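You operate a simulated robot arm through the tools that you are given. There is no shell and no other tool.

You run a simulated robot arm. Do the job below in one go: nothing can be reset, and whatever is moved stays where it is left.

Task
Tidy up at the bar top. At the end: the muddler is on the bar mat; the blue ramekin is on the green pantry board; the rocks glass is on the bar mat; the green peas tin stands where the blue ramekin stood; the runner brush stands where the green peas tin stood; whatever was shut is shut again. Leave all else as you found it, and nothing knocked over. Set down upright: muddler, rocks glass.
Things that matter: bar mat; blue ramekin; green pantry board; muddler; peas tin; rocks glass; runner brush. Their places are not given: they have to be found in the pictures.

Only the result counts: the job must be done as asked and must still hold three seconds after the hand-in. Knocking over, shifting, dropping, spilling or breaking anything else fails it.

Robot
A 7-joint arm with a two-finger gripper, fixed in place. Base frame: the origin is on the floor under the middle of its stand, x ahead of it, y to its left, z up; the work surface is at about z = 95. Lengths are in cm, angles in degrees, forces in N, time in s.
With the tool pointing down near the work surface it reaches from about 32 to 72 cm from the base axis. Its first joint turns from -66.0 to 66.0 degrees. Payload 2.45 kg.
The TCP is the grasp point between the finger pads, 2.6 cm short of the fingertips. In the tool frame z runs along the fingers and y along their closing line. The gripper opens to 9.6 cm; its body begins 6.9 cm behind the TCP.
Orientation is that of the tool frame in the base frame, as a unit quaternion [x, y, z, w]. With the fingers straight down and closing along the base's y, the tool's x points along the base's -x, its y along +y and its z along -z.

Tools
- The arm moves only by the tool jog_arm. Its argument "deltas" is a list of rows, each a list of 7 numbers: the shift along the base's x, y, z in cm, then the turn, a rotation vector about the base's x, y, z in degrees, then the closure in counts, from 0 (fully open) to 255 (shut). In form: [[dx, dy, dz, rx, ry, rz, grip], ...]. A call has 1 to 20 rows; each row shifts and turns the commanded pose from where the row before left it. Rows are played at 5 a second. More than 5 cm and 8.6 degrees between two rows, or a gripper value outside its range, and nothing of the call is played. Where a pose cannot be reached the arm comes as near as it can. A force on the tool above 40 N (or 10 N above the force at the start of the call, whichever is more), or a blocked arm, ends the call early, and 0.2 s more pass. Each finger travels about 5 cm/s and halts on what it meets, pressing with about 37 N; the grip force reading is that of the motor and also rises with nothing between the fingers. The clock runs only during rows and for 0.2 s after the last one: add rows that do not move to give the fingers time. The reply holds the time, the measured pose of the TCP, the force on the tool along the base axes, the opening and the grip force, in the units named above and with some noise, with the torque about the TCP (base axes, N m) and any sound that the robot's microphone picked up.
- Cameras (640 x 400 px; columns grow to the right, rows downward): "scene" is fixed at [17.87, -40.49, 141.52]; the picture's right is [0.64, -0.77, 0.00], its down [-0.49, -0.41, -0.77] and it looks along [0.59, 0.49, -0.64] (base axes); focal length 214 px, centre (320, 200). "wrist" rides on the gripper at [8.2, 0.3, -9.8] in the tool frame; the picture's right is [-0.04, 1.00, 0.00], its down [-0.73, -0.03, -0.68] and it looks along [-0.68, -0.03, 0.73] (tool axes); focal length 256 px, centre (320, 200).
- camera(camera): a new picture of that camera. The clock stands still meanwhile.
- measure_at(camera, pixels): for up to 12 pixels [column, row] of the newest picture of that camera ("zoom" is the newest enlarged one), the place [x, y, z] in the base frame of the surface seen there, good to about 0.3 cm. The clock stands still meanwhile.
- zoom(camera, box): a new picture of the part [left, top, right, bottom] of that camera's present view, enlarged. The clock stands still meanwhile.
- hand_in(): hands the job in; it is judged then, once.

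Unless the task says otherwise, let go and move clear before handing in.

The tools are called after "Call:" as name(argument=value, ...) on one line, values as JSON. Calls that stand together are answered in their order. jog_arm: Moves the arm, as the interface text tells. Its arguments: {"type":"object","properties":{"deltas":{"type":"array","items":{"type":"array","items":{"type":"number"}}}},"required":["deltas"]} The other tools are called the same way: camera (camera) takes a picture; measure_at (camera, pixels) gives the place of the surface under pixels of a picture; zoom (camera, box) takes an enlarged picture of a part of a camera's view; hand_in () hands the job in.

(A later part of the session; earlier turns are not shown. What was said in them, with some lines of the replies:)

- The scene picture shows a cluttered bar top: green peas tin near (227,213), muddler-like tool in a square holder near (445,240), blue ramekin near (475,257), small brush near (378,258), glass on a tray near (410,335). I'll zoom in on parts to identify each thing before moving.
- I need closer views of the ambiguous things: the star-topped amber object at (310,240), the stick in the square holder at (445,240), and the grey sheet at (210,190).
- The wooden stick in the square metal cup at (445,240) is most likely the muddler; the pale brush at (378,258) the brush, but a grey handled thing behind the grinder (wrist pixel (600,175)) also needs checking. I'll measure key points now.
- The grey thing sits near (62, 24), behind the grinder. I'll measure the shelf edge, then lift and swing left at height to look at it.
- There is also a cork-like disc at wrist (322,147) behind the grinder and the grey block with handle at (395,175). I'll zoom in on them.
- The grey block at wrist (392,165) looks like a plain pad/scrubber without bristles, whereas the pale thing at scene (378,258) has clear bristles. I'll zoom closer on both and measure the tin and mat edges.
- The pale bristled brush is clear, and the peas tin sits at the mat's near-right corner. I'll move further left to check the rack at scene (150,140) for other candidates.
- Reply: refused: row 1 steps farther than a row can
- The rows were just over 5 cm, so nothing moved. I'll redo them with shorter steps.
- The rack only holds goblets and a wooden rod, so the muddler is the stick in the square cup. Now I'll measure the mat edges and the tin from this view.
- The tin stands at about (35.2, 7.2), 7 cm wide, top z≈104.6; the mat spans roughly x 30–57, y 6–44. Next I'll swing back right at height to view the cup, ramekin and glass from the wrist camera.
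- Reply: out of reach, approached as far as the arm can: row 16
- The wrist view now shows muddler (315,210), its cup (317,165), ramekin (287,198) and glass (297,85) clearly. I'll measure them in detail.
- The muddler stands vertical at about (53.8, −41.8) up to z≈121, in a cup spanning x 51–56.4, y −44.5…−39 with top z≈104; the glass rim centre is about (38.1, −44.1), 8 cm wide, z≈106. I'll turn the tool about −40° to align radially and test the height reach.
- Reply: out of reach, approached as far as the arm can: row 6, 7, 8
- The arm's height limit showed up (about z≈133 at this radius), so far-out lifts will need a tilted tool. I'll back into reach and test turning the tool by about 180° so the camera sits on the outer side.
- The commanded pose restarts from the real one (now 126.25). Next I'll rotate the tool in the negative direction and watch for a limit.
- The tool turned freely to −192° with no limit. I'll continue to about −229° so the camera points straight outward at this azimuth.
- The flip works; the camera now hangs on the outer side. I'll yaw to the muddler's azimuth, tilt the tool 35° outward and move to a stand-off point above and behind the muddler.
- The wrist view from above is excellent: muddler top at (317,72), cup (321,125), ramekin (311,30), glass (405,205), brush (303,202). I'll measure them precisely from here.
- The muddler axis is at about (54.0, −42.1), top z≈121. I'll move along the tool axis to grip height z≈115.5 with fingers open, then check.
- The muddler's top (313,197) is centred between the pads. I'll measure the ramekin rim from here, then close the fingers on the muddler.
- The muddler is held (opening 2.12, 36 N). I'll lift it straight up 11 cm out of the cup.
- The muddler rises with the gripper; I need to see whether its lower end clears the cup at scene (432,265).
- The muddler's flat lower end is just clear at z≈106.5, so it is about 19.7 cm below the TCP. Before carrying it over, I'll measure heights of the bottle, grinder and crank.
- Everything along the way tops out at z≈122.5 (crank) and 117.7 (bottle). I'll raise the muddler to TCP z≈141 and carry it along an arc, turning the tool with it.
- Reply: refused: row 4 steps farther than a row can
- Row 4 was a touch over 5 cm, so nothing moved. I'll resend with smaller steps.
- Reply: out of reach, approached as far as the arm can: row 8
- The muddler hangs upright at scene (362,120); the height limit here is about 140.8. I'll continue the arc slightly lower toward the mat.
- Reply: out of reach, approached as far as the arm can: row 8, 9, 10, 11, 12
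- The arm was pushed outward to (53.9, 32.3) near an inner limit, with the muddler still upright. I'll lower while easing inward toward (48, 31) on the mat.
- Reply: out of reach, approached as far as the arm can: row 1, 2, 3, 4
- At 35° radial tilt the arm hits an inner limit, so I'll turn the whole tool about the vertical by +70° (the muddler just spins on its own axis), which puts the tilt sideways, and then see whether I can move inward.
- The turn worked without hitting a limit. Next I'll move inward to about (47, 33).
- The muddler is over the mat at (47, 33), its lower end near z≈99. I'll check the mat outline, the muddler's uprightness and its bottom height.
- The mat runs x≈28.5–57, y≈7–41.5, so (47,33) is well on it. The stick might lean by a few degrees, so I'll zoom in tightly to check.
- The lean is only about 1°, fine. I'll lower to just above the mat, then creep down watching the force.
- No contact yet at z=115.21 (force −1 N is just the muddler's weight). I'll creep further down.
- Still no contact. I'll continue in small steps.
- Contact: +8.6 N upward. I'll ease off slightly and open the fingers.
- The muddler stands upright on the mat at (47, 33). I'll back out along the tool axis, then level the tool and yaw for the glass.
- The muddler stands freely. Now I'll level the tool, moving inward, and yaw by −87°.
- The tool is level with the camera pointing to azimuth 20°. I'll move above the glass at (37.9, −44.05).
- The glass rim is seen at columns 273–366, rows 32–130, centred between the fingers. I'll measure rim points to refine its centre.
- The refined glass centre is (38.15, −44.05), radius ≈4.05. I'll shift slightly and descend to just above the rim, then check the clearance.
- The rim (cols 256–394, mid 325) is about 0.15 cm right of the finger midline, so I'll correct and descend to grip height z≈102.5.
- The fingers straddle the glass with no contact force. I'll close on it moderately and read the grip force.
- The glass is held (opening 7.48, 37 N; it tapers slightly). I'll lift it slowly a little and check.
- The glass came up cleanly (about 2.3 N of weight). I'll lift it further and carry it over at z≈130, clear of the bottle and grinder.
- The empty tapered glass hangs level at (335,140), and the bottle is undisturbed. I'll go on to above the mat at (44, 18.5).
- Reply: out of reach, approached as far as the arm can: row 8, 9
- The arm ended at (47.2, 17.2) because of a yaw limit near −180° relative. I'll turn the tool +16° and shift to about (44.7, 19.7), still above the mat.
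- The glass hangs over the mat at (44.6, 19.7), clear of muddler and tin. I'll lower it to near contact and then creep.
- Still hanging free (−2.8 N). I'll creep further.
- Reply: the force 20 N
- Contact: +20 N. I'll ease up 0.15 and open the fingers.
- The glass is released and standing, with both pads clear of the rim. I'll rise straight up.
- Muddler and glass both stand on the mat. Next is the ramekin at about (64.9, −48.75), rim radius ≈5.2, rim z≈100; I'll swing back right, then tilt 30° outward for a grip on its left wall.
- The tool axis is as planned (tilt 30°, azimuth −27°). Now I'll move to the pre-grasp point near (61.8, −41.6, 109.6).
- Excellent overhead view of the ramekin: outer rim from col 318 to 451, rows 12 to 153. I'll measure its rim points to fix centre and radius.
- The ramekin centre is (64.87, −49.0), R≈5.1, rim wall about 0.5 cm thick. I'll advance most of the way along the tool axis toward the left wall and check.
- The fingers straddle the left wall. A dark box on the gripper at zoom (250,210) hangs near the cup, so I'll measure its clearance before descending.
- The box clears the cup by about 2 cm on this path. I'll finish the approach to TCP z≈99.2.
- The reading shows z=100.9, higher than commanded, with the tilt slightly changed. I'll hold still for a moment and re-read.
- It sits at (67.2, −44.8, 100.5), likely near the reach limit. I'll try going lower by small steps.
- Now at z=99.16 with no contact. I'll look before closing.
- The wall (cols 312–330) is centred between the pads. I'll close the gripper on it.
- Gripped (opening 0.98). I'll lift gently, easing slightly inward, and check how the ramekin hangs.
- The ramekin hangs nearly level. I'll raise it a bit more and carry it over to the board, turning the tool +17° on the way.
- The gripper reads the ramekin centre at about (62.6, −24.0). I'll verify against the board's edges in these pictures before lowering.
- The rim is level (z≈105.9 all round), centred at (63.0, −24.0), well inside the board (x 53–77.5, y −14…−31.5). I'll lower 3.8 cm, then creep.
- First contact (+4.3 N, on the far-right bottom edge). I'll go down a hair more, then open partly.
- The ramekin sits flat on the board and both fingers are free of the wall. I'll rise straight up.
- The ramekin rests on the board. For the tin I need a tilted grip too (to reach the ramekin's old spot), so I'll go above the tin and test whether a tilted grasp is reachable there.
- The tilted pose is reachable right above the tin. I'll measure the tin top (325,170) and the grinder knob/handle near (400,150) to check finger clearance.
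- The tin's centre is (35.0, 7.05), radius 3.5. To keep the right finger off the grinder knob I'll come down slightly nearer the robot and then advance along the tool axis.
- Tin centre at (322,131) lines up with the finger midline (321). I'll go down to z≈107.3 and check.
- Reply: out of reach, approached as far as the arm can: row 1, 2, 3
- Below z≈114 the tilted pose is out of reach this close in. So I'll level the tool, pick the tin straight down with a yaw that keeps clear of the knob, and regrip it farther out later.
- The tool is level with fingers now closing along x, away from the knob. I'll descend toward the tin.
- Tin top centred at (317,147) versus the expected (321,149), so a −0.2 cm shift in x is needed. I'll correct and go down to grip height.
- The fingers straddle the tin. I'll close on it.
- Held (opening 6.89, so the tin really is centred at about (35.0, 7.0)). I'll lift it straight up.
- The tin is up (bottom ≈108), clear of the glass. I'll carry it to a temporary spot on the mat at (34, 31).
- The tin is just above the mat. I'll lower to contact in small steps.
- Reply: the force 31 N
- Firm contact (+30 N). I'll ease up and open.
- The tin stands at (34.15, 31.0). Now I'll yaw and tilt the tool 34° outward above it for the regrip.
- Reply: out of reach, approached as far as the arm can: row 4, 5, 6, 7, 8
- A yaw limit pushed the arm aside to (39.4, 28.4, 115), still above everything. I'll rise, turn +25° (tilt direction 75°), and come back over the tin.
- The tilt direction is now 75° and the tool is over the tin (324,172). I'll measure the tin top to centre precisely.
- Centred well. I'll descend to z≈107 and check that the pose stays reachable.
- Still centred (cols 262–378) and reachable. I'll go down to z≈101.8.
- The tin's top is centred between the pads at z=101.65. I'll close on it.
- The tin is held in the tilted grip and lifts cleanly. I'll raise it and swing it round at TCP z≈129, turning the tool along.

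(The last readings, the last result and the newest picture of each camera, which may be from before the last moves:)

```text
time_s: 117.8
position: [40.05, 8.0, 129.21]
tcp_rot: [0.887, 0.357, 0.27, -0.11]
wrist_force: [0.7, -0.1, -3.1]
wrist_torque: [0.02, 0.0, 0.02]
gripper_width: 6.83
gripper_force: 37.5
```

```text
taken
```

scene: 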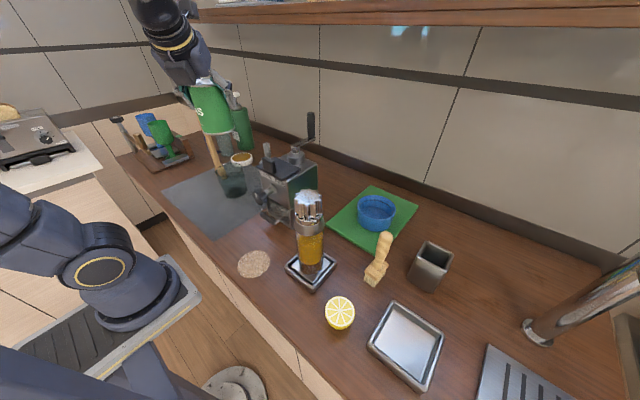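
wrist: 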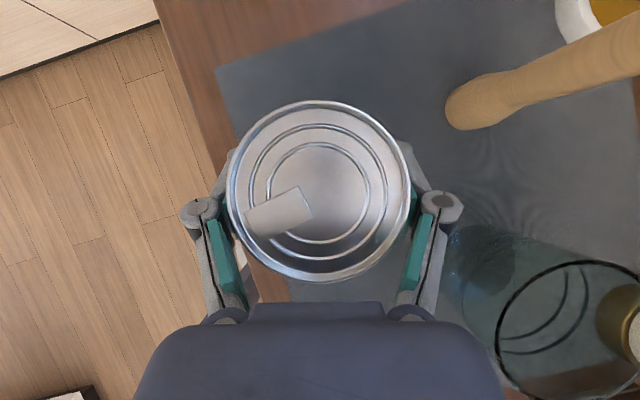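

All well, the tin hangs upright at (210,105). Continuing the swing to about (46, −33).

Call:
jog_arm(deltas=[[0.4, -4.6, 0, 0, 0, -6, 110], [0.4, -4.6, 0, 0, 0, -6, 110], [0.4, -4.6, 0, 0, 0, -6, 110], [0.4, -4.6, 0, 0, 0, -6, 110], [0.4, -4.6, 0, 0, 0, -6, 110], [1, -4.5, 0, 0, 0, -5, 110], [1, -4.5, 0, 0, 0, -5, 110], [1, -4.5, 0, 0, 0, -5, 110], [1, -4.5, 0, 0, 0, -5, 110], [0, 0, 0, 0, 0, 0, 110]])

Call:
camera(camera="scene")

Call:
camera(camera="wrist")

```text
time_s: 120.0
position: [46.13, -33.06, 129.19]
tcp_rot: [0.955, -0.052, 0.292, 0.015]
wrist_force: [0.9, 0.1, -4.1]
wrist_torque: [0.0, 0.0, -0.03]
gripper_width: 6.82
gripper_force: 36.8
```

```text
taken
```

scene: 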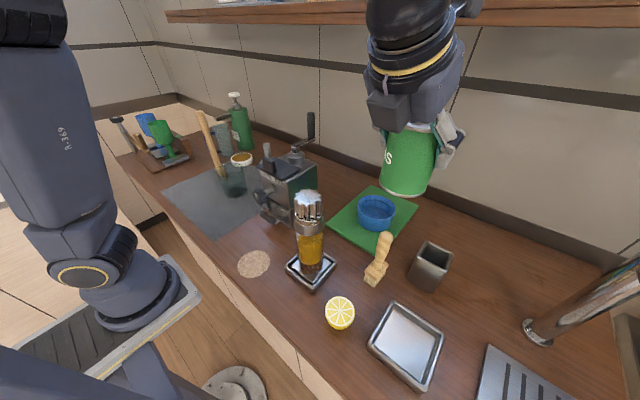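

```text
taken
```

wrist: 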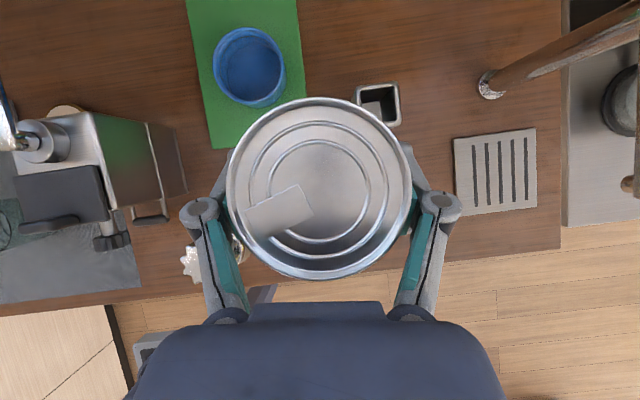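

Next: outward between board and cup to (60, −38, 118), then toward the ramekin's old spot.

Call:
jog_arm(deltas=[[3.47, -1.23, -2.8, 0, 0, 0, 110], [3.47, -1.23, -2.8, 0, 0, 0, 110], [3.47, -1.23, -2.8, 0, 0, 0, 110], [3.47, -1.23, -2.8, 0, 0, 0, 110], [1.22, -2.75, -2.5, 0, 0, -2.25, 110], [1.22, -2.75, -2.5, 0, 0, -2.25, 110], [0, 0, 0, 0, 0, 0, 110]])

Call:
camera(camera="scene")

Call:
camera(camera="wrist")

```text
time_s: 121.6
position: [62.47, -43.46, 112.95]
tcp_rot: [0.952, -0.089, 0.291, 0.026]
wrist_force: [0.2, -0.2, -3.7]
wrist_torque: [-0.01, 0.0, -0.01]
gripper_width: 6.82
gripper_force: 36.7
```

```text
taken
```

scene: 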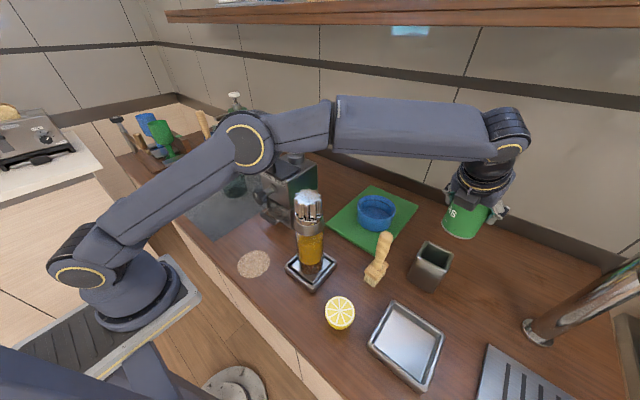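

```text
taken
```

wrist: 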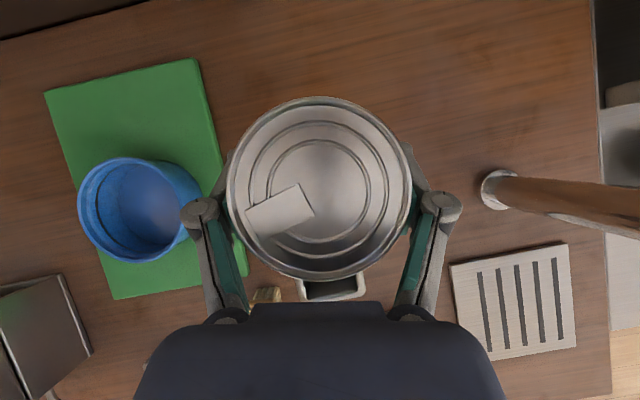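

The tin is past the cup. I'll go outward and down to just above the target (64.87, −49.0).

Call:
jog_arm(deltas=[[0.6, -1.4, -2.5, 0, 0, -1.5, 110], [0.6, -1.4, -2.5, 0, 0, -1.5, 110], [0.6, -1.4, -2.5, 0, 0, -1.5, 110], [0.6, -1.34, -2.0, 0, 0, 0, 110], [0, 0, 0, 0, 0, 0, 110], [0, 0, 0, 0, 0, 0, 110]])

Call:
camera(camera="wrist")

Call:
zoom(camera="scene", box=[400, 130, 560, 300])

```text
time_s: 123.0
position: [64.33, -48.27, 103.18]
tcp_rot: [0.948, -0.126, 0.291, 0.037]
wrist_force: [0.2, 0.1, -2.8]
wrist_torque: [0.02, 0.01, -0.01]
gripper_width: 6.8
gripper_force: 36.8
out of reach, approached as far as the arm can: row 4
```

```text
taken
```

wrist: 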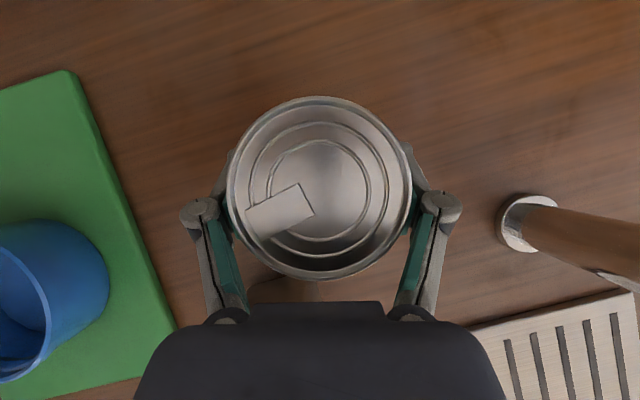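

```text
2.35 times, centred on (480, 215) of scene
```

zoom: 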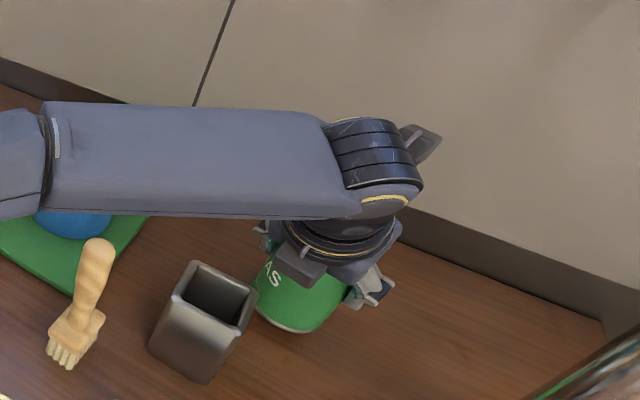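

It stopped about 0.9 cm short at the reach limit. Turning the tilt direction more radial (−13°) gains reach, so I'll do that and then close the gap.

Call:
jog_arm(deltas=[[0, 0, 0, 0, 0, -6.5, 110], [0, 0, 0, 0, 0, -6.5, 110], [0.27, -0.37, -0.4, 0, 0, 0, 110], [0.27, -0.36, -0.4, 0, 0, 0, 110], [0, 0, 0, 0, 0, 0, 110], [0, 0, 0, 0, 0, 0, 110]])

Call:
zoom(camera="scene", box=[400, 180, 540, 310])

Call:
camera(camera="wrist")

```text
time_s: 124.4
position: [64.89, -49.03, 102.52]
tcp_rot: [0.928, -0.233, 0.284, 0.071]
wrist_force: [0.0, 0.1, -3.4]
wrist_torque: [-0.01, 0.04, -0.04]
gripper_width: 6.79
gripper_force: 37.4
```

```text
3.08 times, centred on (470, 245) of scene
```

zoom: 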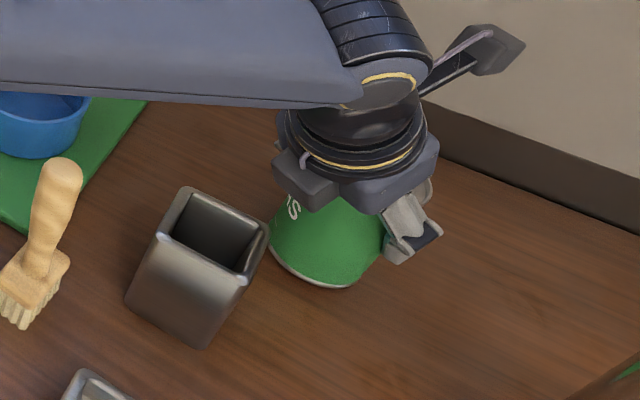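

```text
taken
```

wrist: 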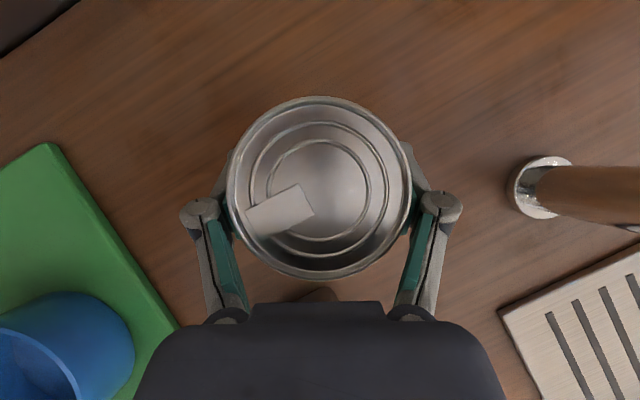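

On target at (64.89, −49.03), tilt still 33.8°. I'll lower gently to contact.

Call:
jog_arm(deltas=[[0, 0, -0.4, 0, 0, 0, 110], [0, 0, -0.3, 0, 0, 0, 110], [0, 0, 0, 0, 0, 0, 110], [0, 0, 0, 0, 0, 0, 110]])

```text
time_s: 125.4
position: [64.84, -49.02, 101.62]
tcp_rot: [0.928, -0.232, 0.284, 0.071]
wrist_force: [0.0, -0.2, -3.5]
wrist_torque: [-0.01, 0.02, -0.03]
gripper_width: 6.83
gripper_force: 36.8
```

Call:
jog_arm(deltas=[[0, 0, -0.12, 0, 0, 0, 110], [0, 0, 0, 0, 0, 0, 110], [0, 0, -0.12, 0, 0, 0, 110], [0, 0, 0, 0, 0, 0, 110]])

```text
time_s: 126.4
position: [64.98, -49.03, 101.73]
tcp_rot: [0.927, -0.231, 0.286, 0.071]
wrist_force: [-1.0, 1.9, 8.8]
wrist_torque: [-0.06, 0.41, -0.09]
gripper_width: 6.82
gripper_force: 36.8
```

Contact (+8.8 N, slightly on the inner bottom edge). I'll open the fingers slowly.

Call:
jog_arm(deltas=[[0, 0, 0, 0, 0, 0, 85], [0, 0, 0, 0, 0, 0, 70], [0, 0, 0, 0, 0, 0, 50], [0, 0, 0, 0, 0, 0, 30], [0, 0, 0, 0, 0, 0, 15], [0, 0, 0, 0, 0, 0, 15], [0, 0, 0, 0, 0, 0, 15]])

Call:
camera(camera="wrist")

Call:
zoom(camera="scene", box=[400, 180, 540, 310])

```text
time_s: 128.0
position: [64.94, -48.95, 101.51]
tcp_rot: [0.928, -0.232, 0.284, 0.069]
wrist_force: [-1.1, 0.0, 0.1]
wrist_torque: [0.02, 0.01, -0.03]
gripper_width: 9.04
gripper_force: 0.0
```

```text
taken
```

wrist: 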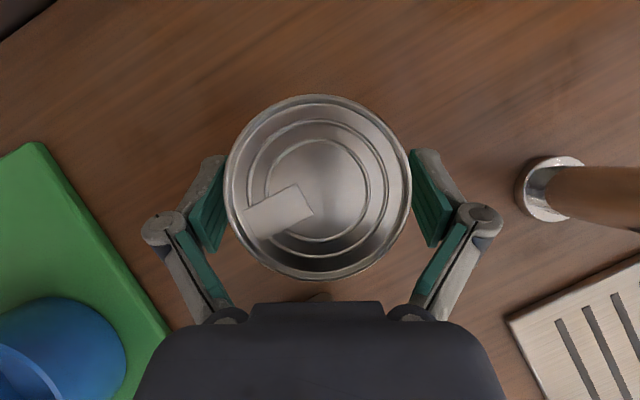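

```text
3.08 times, centred on (470, 245) of scene
```

zoom: 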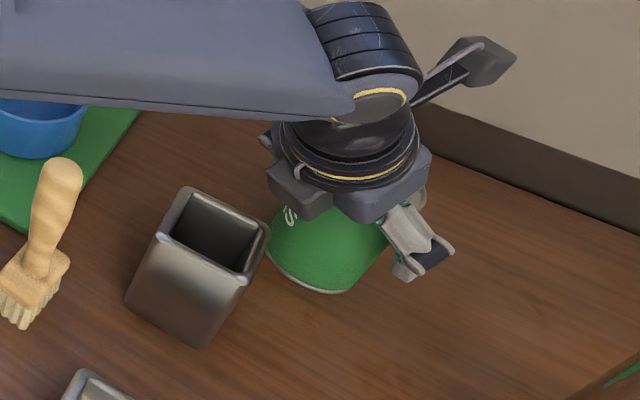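

The tin stands free between the open pads. I'll retreat along the tool axis.

Call:
jog_arm(deltas=[[-0.74, 0.39, 1.24, 0, 0, 0, 15], [-1.24, 0.66, 2.07, 0, 0, 0, 15], [-1.98, 1.05, 3.3, 0, 0, 0, 15], [-1.98, 1.05, 3.3, 0, 0, 0, 15], [-1.98, 1.05, 3.3, 0, 0, 0, 15], [-2.5, 1.3, 3, 0, 0, 0, 15], [0, 0, 0, 0, 0, 0, 15]])

Call:
camera(camera="wrist")

Call:
camera(camera="scene")

```text
time_s: 129.6
position: [54.54, -43.56, 117.78]
tcp_rot: [0.928, -0.232, 0.284, 0.071]
wrist_force: [0.1, -1.7, -0.1]
wrist_torque: [0.03, -0.02, -0.01]
gripper_width: 9.06
gripper_force: 0.0
```

```text
taken
```

wrist: 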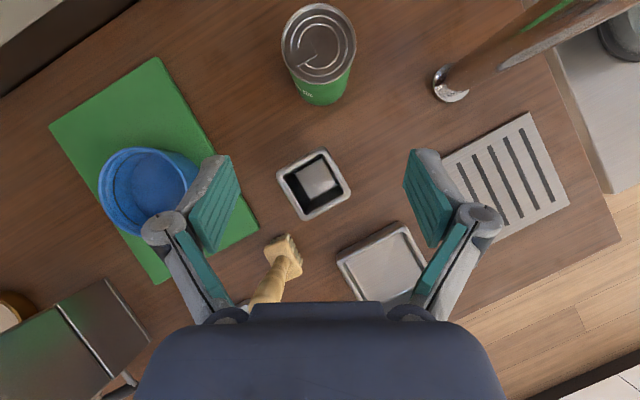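

```text
taken
```

scene: 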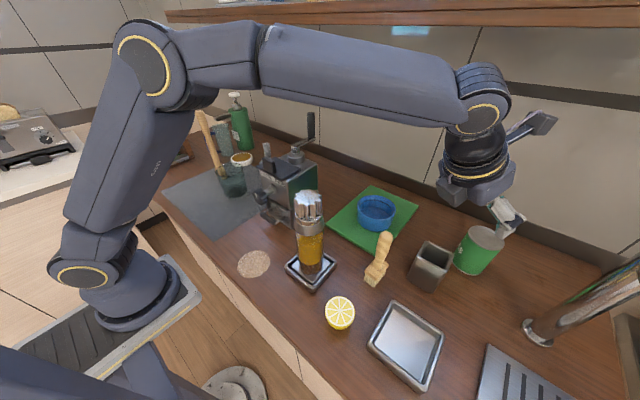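

The tin stands at the ramekin's old spot. Next is the brush near (47, −33); I'll move above it, level the tool and yaw it.

Call:
measure_at(camera="wrist", pixels=[[319, 42], [284, 42], [355, 45], [319, 8], [319, 78], [283, 255], [270, 245], [298, 260], [285, 237], [278, 275], [320, 155], [345, 190]])

Call:
jog_arm(deltas=[[-2.5, 3.5, 1.4, 0, 0, 0, 90], [-2.5, 3.5, 1.4, 0, 0, 0, 90], [-2.5, 3.5, 1.4, 0, 0, 0, 90], [0, 0, 0, 3.19, 6.0, 0, 90], [0, 0, 0, 3.19, 6.0, 0, 90], [0, 0, 0, 3.19, 6.0, 0, 90], [0, 0, 0, 3.19, 6.0, 0, 90], [0, 0, 0, 3.19, 6.0, 0, 90], [0, 0, 0, 0, 0, 8, 90], [0, 0, 0, 0, 0, 8, 90], [0, 0, 0, 0, 0, 8, 90], [0, 0, 0, 0, 0, 8, 90], [0, 0, 0, 0, 0, 8, 90], [0, 0, 0, 0, 0, 8, 90], [0, 0, 0, 0, 0, 0, 90]])

Call:
camera(camera="wrist")

Call:
camera(camera="scene")

```text
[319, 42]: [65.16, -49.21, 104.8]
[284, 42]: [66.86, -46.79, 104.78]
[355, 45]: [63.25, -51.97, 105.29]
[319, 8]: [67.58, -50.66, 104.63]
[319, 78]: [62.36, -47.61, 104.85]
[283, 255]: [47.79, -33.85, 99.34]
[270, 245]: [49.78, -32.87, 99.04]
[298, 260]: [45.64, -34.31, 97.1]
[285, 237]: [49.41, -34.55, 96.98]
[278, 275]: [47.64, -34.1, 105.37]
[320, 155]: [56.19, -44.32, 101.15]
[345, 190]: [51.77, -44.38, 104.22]
```

```text
time_s: 132.8
position: [47.01, -33.12, 121.91]
tcp_rot: [0.985, 0.174, 0.0, 0.0]
wrist_force: [0.0, -0.7, -0.7]
wrist_torque: [-0.01, 0.02, 0.0]
gripper_width: 6.24
gripper_force: 0.1
```

```text
taken
```

wrist: 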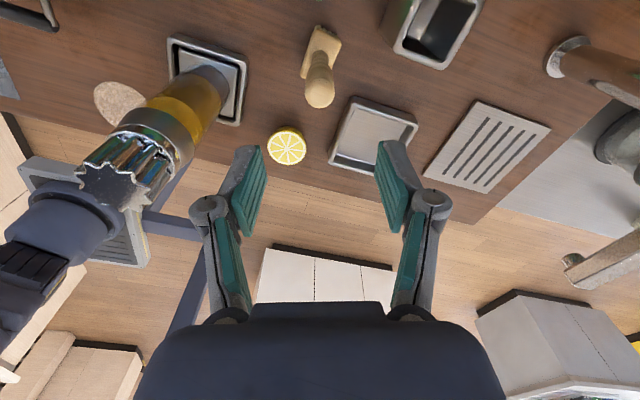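

```text
taken
```

scene: 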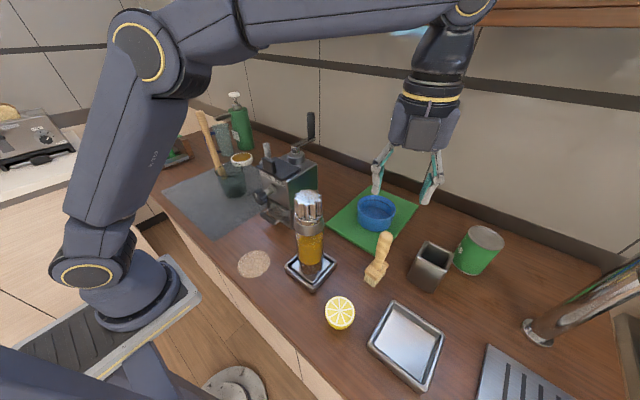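

The tin is at about (65.05, −49.2), within 0.3 cm of the ramekin's old centre. Now I'll measure the brush: handle top (320,92), block (325,45).

Call:
measure_at(camera="wrist", pixels=[[320, 92], [310, 92], [331, 92], [320, 104], [320, 80], [320, 65], [322, 40], [305, 50], [338, 45], [318, 28], [308, 75], [320, 72]])

Call:
zoom(camera="wrist", box=[270, 10, 370, 120])

Call:
zoom(camera="scene", box=[350, 220, 410, 295])

```text
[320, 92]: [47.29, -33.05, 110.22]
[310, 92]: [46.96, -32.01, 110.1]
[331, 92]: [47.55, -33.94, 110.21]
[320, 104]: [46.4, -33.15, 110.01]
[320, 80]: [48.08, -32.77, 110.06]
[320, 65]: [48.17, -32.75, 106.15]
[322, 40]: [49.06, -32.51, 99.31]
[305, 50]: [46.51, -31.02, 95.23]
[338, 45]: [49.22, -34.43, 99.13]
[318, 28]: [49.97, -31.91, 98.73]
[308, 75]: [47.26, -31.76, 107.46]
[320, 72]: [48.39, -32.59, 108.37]
```

```text
3.64 times, centred on (320, 65) of wrist
```

zoom: 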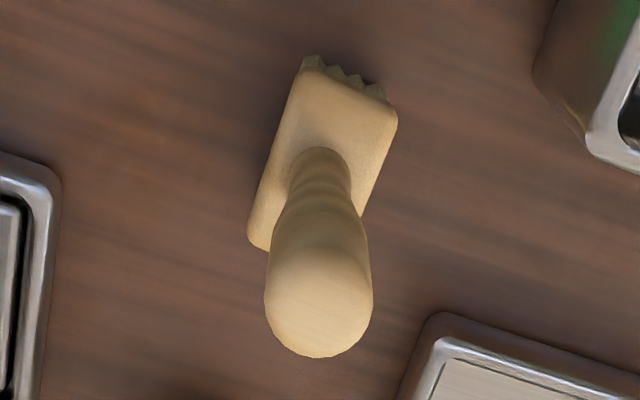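

```text
5.33 times, centred on (380, 258) of scene
```

zoom: 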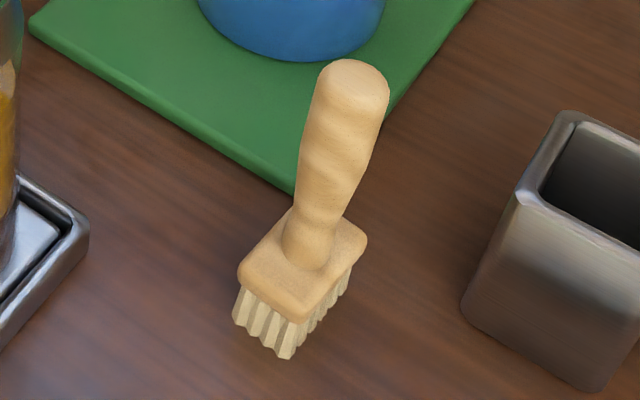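

The brush handle's axis is at about (47.25, −33.0), ~2.3 cm thick, top z≈110.2. I'll narrow the opening and descend over the handle to z≈106.

Call:
jog_arm(deltas=[[0.2, 0.1, -3, 0, 0, 0, 118], [0, 0, -3, 0, 0, 0, 118], [0, 0, -3, 0, 0, 0, 118], [0, 0, 0, 0, 0, 0, 118]])

Call:
camera(camera="wrist")

```text
time_s: 133.8
position: [47.22, -32.95, 112.86]
tcp_rot: [0.985, 0.173, 0.0, 0.0]
wrist_force: [0.4, 0.1, -0.3]
wrist_torque: [-0.01, 0.0, 0.03]
gripper_width: 5.14
gripper_force: 0.1
```

```text
taken
```

wrist: 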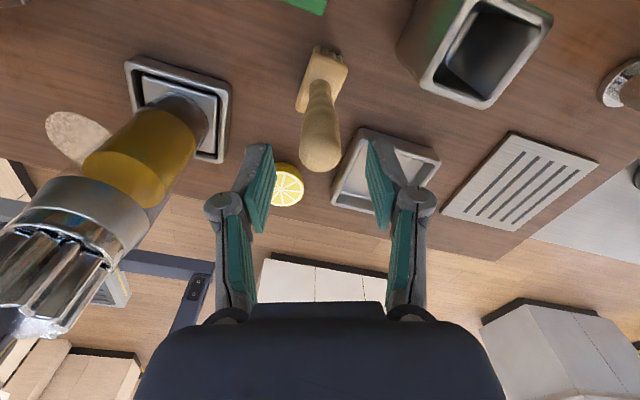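

Handle top at (320,152) is right on the tool axis. I'll descend the remaining 6.8 cm and close.

Call:
jog_arm(deltas=[[0, 0, -2.5, 0, 0, 0, 118], [0, 0, -2.5, 0, 0, 0, 118], [0, 0, -1.8, 0, 0, 0, 118], [0, 0, 0, 0, 0, 0, 118]])

Call:
camera(camera="wrist")

Call:
zoom(camera="scene", box=[330, 180, 450, 300])

```text
time_s: 134.8
position: [47.24, -32.97, 105.87]
tcp_rot: [0.985, 0.173, 0.0, -0.001]
wrist_force: [-0.3, -0.1, -0.7]
wrist_torque: [-0.02, -0.02, 0.0]
gripper_width: 5.16
gripper_force: 0.0
```

```text
taken
```

wrist: 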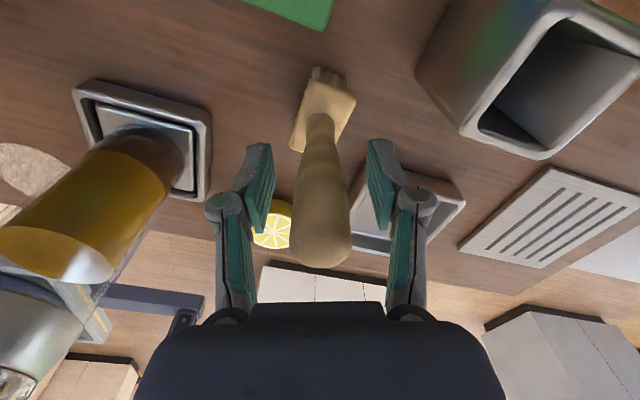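

```text
3.33 times, centred on (390, 240) of scene
```

zoom: 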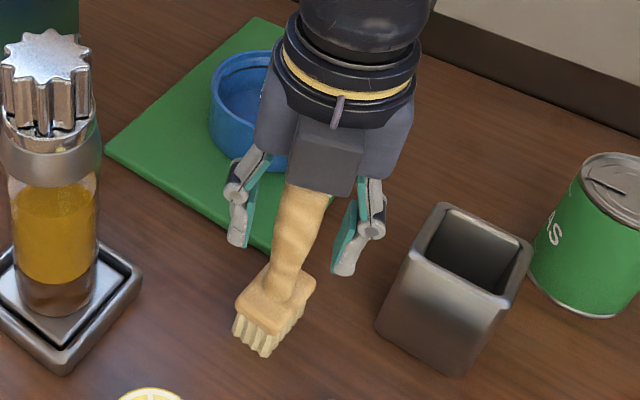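

The handle is centred between the pads. I'll close and lift slightly.

Call:
jog_arm(deltas=[[0, 0, 0, 0, 0, 0, 160], [0, 0, 0, 0, 0, 0, 200], [0, 0, 0, 0, 0, 0, 255], [0, 0, 0, 0, 0, 0, 255], [0, 0, 0, 0, 0, 0, 255], [0, 0, 0.5, 0, 0, 0, 255], [0, 0, 1.5, 0, 0, 0, 255], [0, 0, 2, 0, 0, 0, 255], [0, 0, 0, 0, 0, 0, 255]])

Call:
camera(camera="wrist")

Call:
zoom(camera="scene", box=[330, 180, 450, 300])

```text
time_s: 136.8
position: [47.28, -32.97, 110.14]
tcp_rot: [0.985, 0.172, 0.0, 0.0]
wrist_force: [-0.8, -1.3, -2.1]
wrist_torque: [0.03, -0.01, -0.03]
gripper_width: 2.12
gripper_force: 37.1
```

```text
taken
```

wrist: 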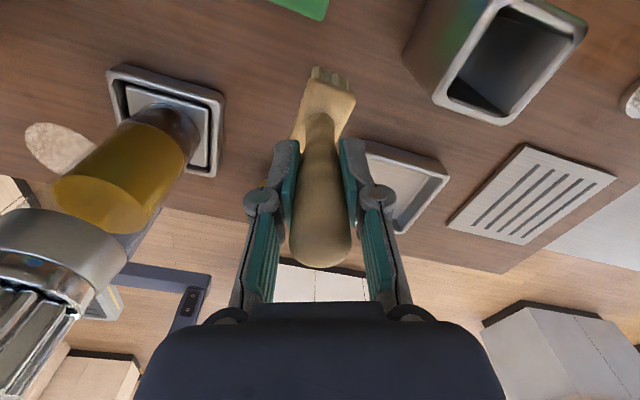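

```text
3.33 times, centred on (390, 240) of scene
```

zoom: 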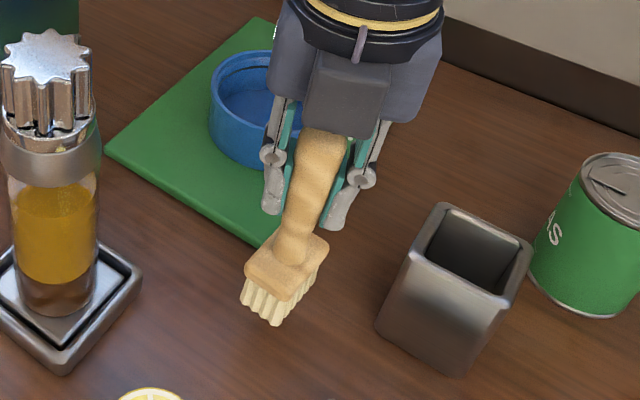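

The brush is held upright (bottom ≈10.9 cm below the TCP). I'll lift it high and carry it around the bottle and over the grinder's front to the tin's old spot at (35.0, 7.05).

Call:
jog_arm(deltas=[[0, 0, 4, 0, 0, 0, 255], [0, 0, 4, 0, 0, 0, 255], [0, 0, 3, 0, 0, 0, 255], [0, 3.5, 3, 0, 0, 4, 255], [0.3, 3.8, 2.5, 0, 0, 5, 255], [0.3, 4, 2, 0, 0, 5, 255], [0, 0, 0, 0, 0, 0, 255]])

Call:
camera(camera="scene")

```text
time_s: 138.4
position: [47.92, -21.64, 128.64]
tcp_rot: [0.957, 0.291, 0.0, -0.001]
wrist_force: [0.1, 0.1, -1.4]
wrist_torque: [-0.01, 0.01, -0.03]
gripper_width: 2.13
gripper_force: 36.8
```

```text
taken
```

scene: 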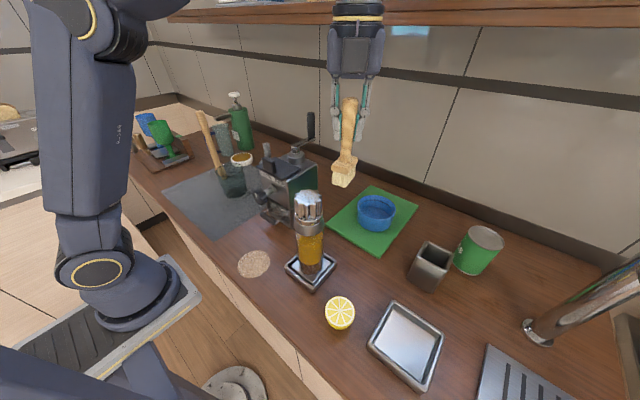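

The brush hangs upright at (345,150), clear of the bottle. Continuing over the grinder's front.

Call:
jog_arm(deltas=[[-0.5, 4.2, 1.4, 0, 0, 6, 255], [-2, 4, 1, 0, 0, 6, 255], [-2.3, 4, 1, 0, 0, 6, 255], [-2.3, 4, 0, 0, 0, 6, 255], [-2.3, 4, 0, 0, 0, 6, 255], [-2, 4, 0, 0, 0, 6, 255], [-1.3, 4, 0, 0, 0, 6, 255], [-0.2, 0.5, -1, 0, 0, 6, 255], [0, 0, 0, 0, 0, 0, 255]])

Call:
camera(camera="scene")

Call:
camera(camera="wrist")

```text
time_s: 140.4
position: [34.93, 7.05, 130.93]
tcp_rot: [0.754, 0.656, 0.0, 0.0]
wrist_force: [-0.7, 0.2, -0.7]
wrist_torque: [0.01, 0.01, -0.01]
gripper_width: 2.13
gripper_force: 37.1
```

```text
taken
```

scene: 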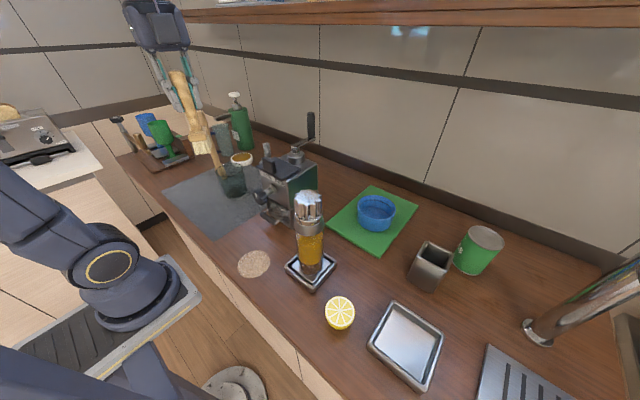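

```text
taken
```

wrist: 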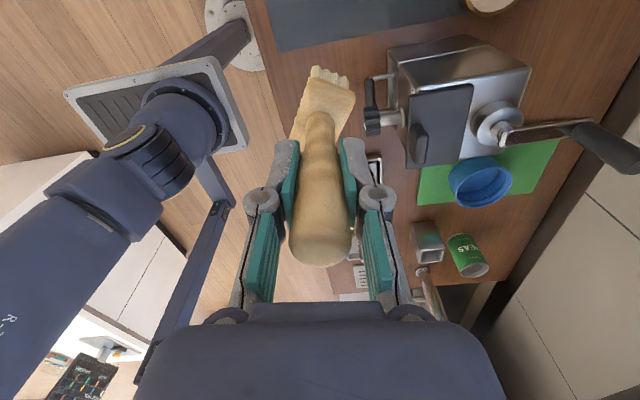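

The brush is above the tin's old spot. I'll lower it.

Call:
jog_arm(deltas=[[0, 0, -4, 0, 0, 0, 255], [0, 0, -4, 0, 0, 0, 255], [0, 0, -4, 0, 0, 0, 255], [0, 0, -4, 0, 0, 0, 255], [0, 0, -4, 0, 0, 0, 255], [0, 0, -3, 0, 0, 0, 255], [0, 0, 0, 0, 0, 0, 255]])

Call:
zoom(camera="scene", box=[160, 130, 300, 260])

Call:
camera(camera="wrist")

```text
time_s: 142.0
position: [34.97, 6.92, 108.0]
tcp_rot: [0.755, 0.656, -0.001, 0.0]
wrist_force: [0.5, 0.6, -1.0]
wrist_torque: [0.02, 0.0, 0.03]
gripper_width: 2.15
gripper_force: 37.1
```

```text
3.08 times, centred on (230, 195) of scene
```

zoom: 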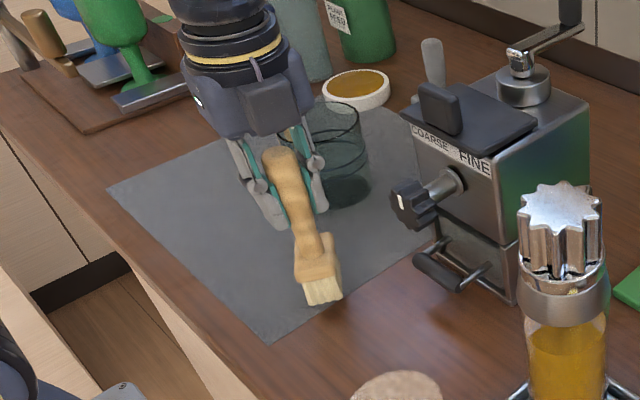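

```text
taken
```

wrist: 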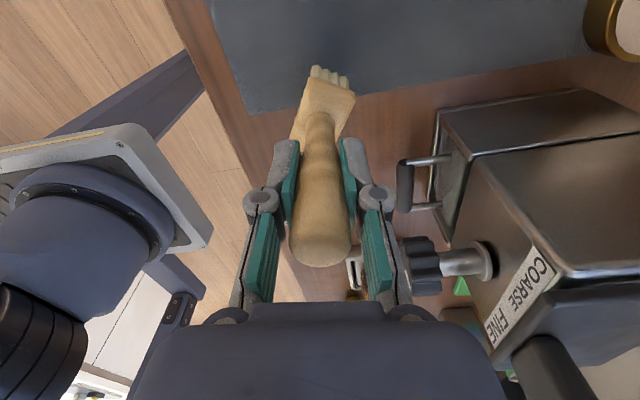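

The brush is just above the tin's old place; most of its base will rest on the mat edge as the tin did. I'll lower to contact.

Call:
jog_arm(deltas=[[0, 0.1, -0.9, 0, 0, 0, 255], [0, 0, -0.5, 0, 0, 0, 255], [0, 0, 0, 0, 0, 0, 255], [0, 0, -0.15, 0, 0, 0, 255], [0, 0, 0, 0, 0, 0, 255]])

```text
time_s: 143.2
position: [34.92, 7.2, 106.44]
tcp_rot: [0.755, 0.656, 0.0, -0.001]
wrist_force: [0.0, -0.6, -1.8]
wrist_torque: [-0.01, -0.02, -0.03]
gripper_width: 2.12
gripper_force: 37.2
```

Call:
jog_arm(deltas=[[0, 0, -0.15, 0, 0, 0, 255], [0, 0, 0, 0, 0, 0, 255], [0, 0, -0.12, 0, 0, 0, 255], [0, 0, 0, 0, 0, 0, 255]])

```text
time_s: 144.2
position: [34.82, 7.22, 106.2]
tcp_rot: [0.756, 0.655, 0.0, 0.0]
wrist_force: [-0.7, 0.8, -1.3]
wrist_torque: [-0.04, 0.01, -0.02]
gripper_width: 2.09
gripper_force: 37.0
```

Call:
jog_arm(deltas=[[0, 0, -0.12, 0, 0, 0, 255], [0, 0, 0, 0, 0, 0, 255], [0, 0, -0.1, 0, 0, 0, 255], [0, 0, 0, 0, 0, 0, 255]])

Call:
zoom(camera="scene", box=[200, 170, 270, 250])

```text
time_s: 145.2
position: [34.91, 7.26, 105.95]
tcp_rot: [0.755, 0.656, 0.0, -0.001]
wrist_force: [-3.1, 0.9, 9.8]
wrist_torque: [-0.07, 0.18, -0.01]
gripper_width: 2.14
gripper_force: 36.8
```

```text
5.00 times, centred on (235, 210) of scene
```

zoom: 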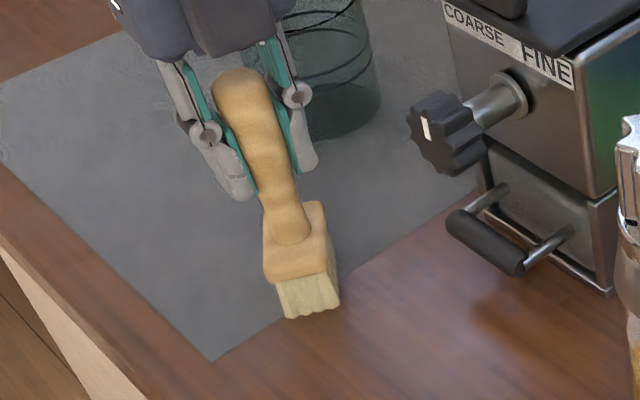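

Contact (+9.8 N). I'll ease slightly and open slowly.

Call:
jog_arm(deltas=[[0, 0, 0.1, 0, 0, 0, 255], [0, 0, 0, 0, 0, 0, 255], [0, 0, 0, 0, 0, 0, 195], [0, 0, 0, 0, 0, 0, 180], [0, 0, 0, 0, 0, 0, 160], [0, 0, 0, 0, 0, 0, 140], [0, 0, 0, 0, 0, 0, 120], [0, 0, 0, 0, 0, 0, 120]])

Call:
camera(camera="wrist")

Call:
zoom(camera="scene", box=[200, 170, 270, 250])

```text
time_s: 147.0
position: [34.97, 7.19, 106.03]
tcp_rot: [0.756, 0.655, 0.0, 0.0]
wrist_force: [-0.5, 1.6, -1.0]
wrist_torque: [-0.02, -0.02, -0.01]
gripper_width: 5.09
gripper_force: 0.0
```

```text
taken
```

wrist: 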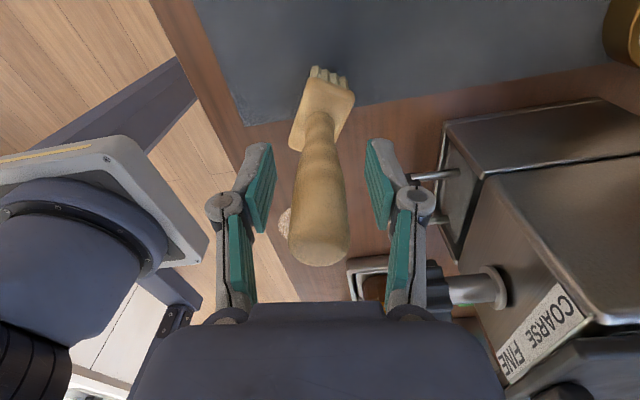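

```text
5.00 times, centred on (235, 210) of scene
```

zoom: 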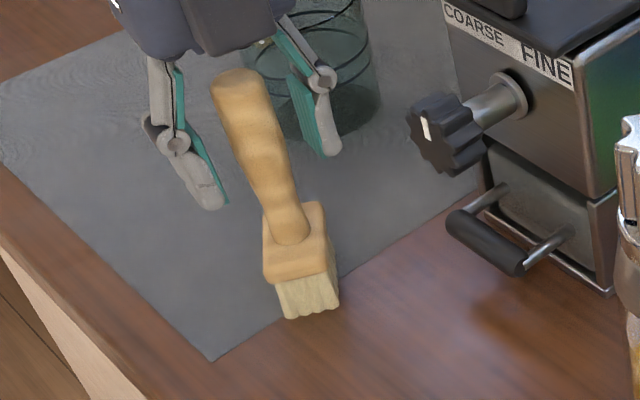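

The brush stands on its own. I'll rise straight up and clear.

Call:
jog_arm(deltas=[[0, 0, 1.5, 0, 0, 0, 120], [0, 0, 3, 0, 0, 0, 120], [0, 0, 4, 0, 0, 0, 120], [0, 0, 4, 0, 0, 0, 120], [0, 0, 4, 0, 0, 0, 120], [0, 0, 4, 0, 0, 0, 120], [0, 0, 0, 0, 0, 0, 120]])

Call:
camera(camera="scene")

Call:
camera(camera="wrist")

```text
time_s: 148.6
position: [35.01, 7.11, 126.67]
tcp_rot: [0.755, 0.655, -0.001, 0.0]
wrist_force: [-0.8, 0.4, -0.3]
wrist_torque: [0.01, -0.02, 0.0]
gripper_width: 5.07
gripper_force: 0.1
```

```text
taken
```

scene: 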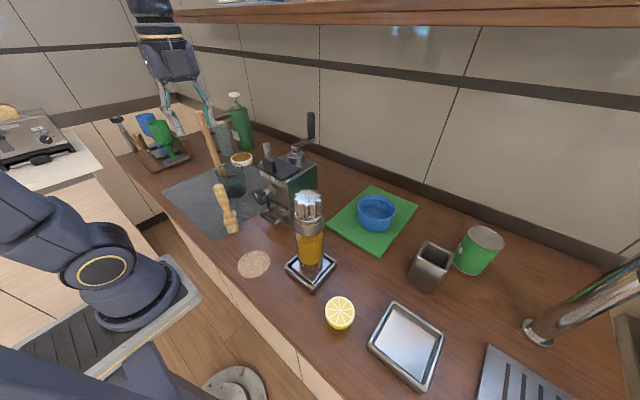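

```text
taken
```

wrist: 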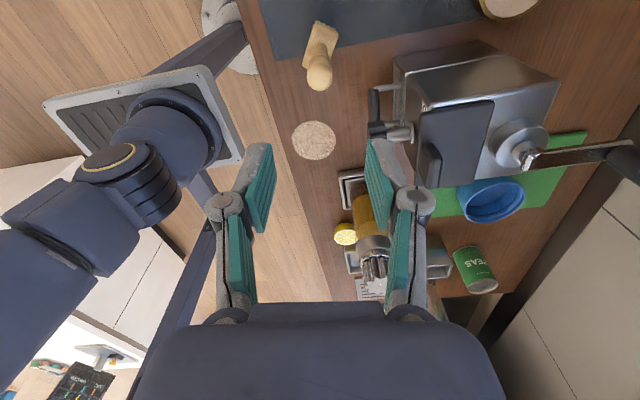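

All five things are placed. I'll inspect closely to verify that everything stands upright and that nothing else moved.

Call:
zoom(camera="scene", box=[150, 100, 390, 340])

Call:
zoom(camera="scene", box=[340, 160, 640, 400])

Call:
zoom(camera="scene", box=[100, 80, 260, 200])

Call:
measure_at(camera="scene", pixels=[[307, 194], [340, 313], [254, 264], [240, 158], [432, 262], [482, 238], [377, 203], [222, 190], [231, 226], [268, 150], [221, 140], [405, 345]])

```text
1.67 times, centred on (270, 220) of scene
```

zoom: 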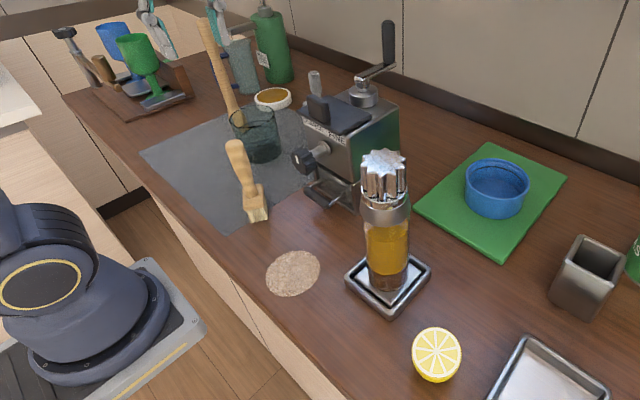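

```text
1.67 times, centred on (490, 280) of scene
```

zoom: 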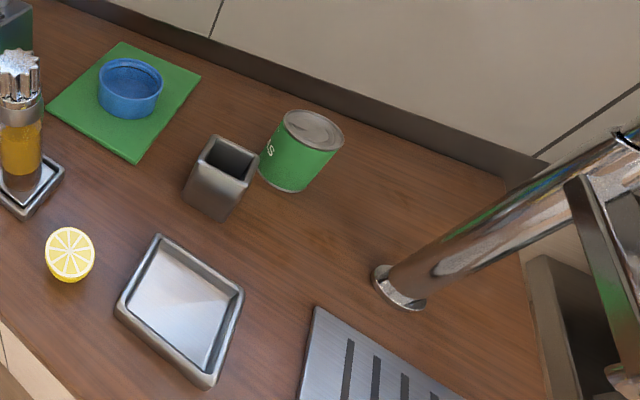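

```text
3.33 times, centred on (180, 140) of scene
```

zoom: 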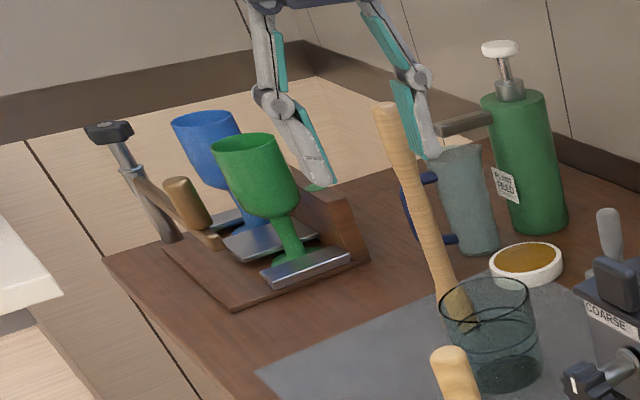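

```text
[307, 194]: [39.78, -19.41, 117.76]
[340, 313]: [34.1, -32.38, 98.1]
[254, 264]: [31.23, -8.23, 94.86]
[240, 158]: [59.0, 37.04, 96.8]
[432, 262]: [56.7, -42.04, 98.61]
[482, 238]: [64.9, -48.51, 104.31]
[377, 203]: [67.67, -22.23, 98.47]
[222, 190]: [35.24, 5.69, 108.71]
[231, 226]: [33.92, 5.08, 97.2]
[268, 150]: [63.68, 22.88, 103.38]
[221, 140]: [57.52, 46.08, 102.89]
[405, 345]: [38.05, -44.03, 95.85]
```

Everything checks out: muddler (47,33) and glass (44.7,19.7) stand upright on the mat. The ramekin is on the green board, the tin stands at the ramekin's old spot and the brush stands at the tin's old spot. Bottle, lemon, cup, tray, jars and rack read at their original positions, and the gripper is open and clear. Handing in.

Call:
hand_in()

```text
The job is handed in.
```

I put all five things where you asked and handed the job in. My last pictures showed everything standing, but I haven't seen how it was judged.

| Thing | Where it is now (x, y in cm) |
|---|---|
| Muddler | Upright on the bar mat at about (47, 33) |
| Rocks glass | Upright on the bar mat at about (44.7, 19.7) |
| Blue ramekin | On the green pantry board, centred at about (63, −24) |
| Peas tin | Standing within about 0.3 cm of where the ramekin stood |
| Runner brush | Standing on its bristles within about 0.2 cm of where the tin stood; its base overlaps the mat's edge, as the tin did |

- **Which brush:** there was no label, so I took the pale bristled brush as the runner brush. The other candidate was a grey handled pad without bristles, behind the grinder; I left it where it was.
- **Everything else:** I opened nothing, so nothing needed shutting. In the last pictures and measurements, the bottle, lemon, muddler cup, glass tray, jars, mug and rack were where they started.
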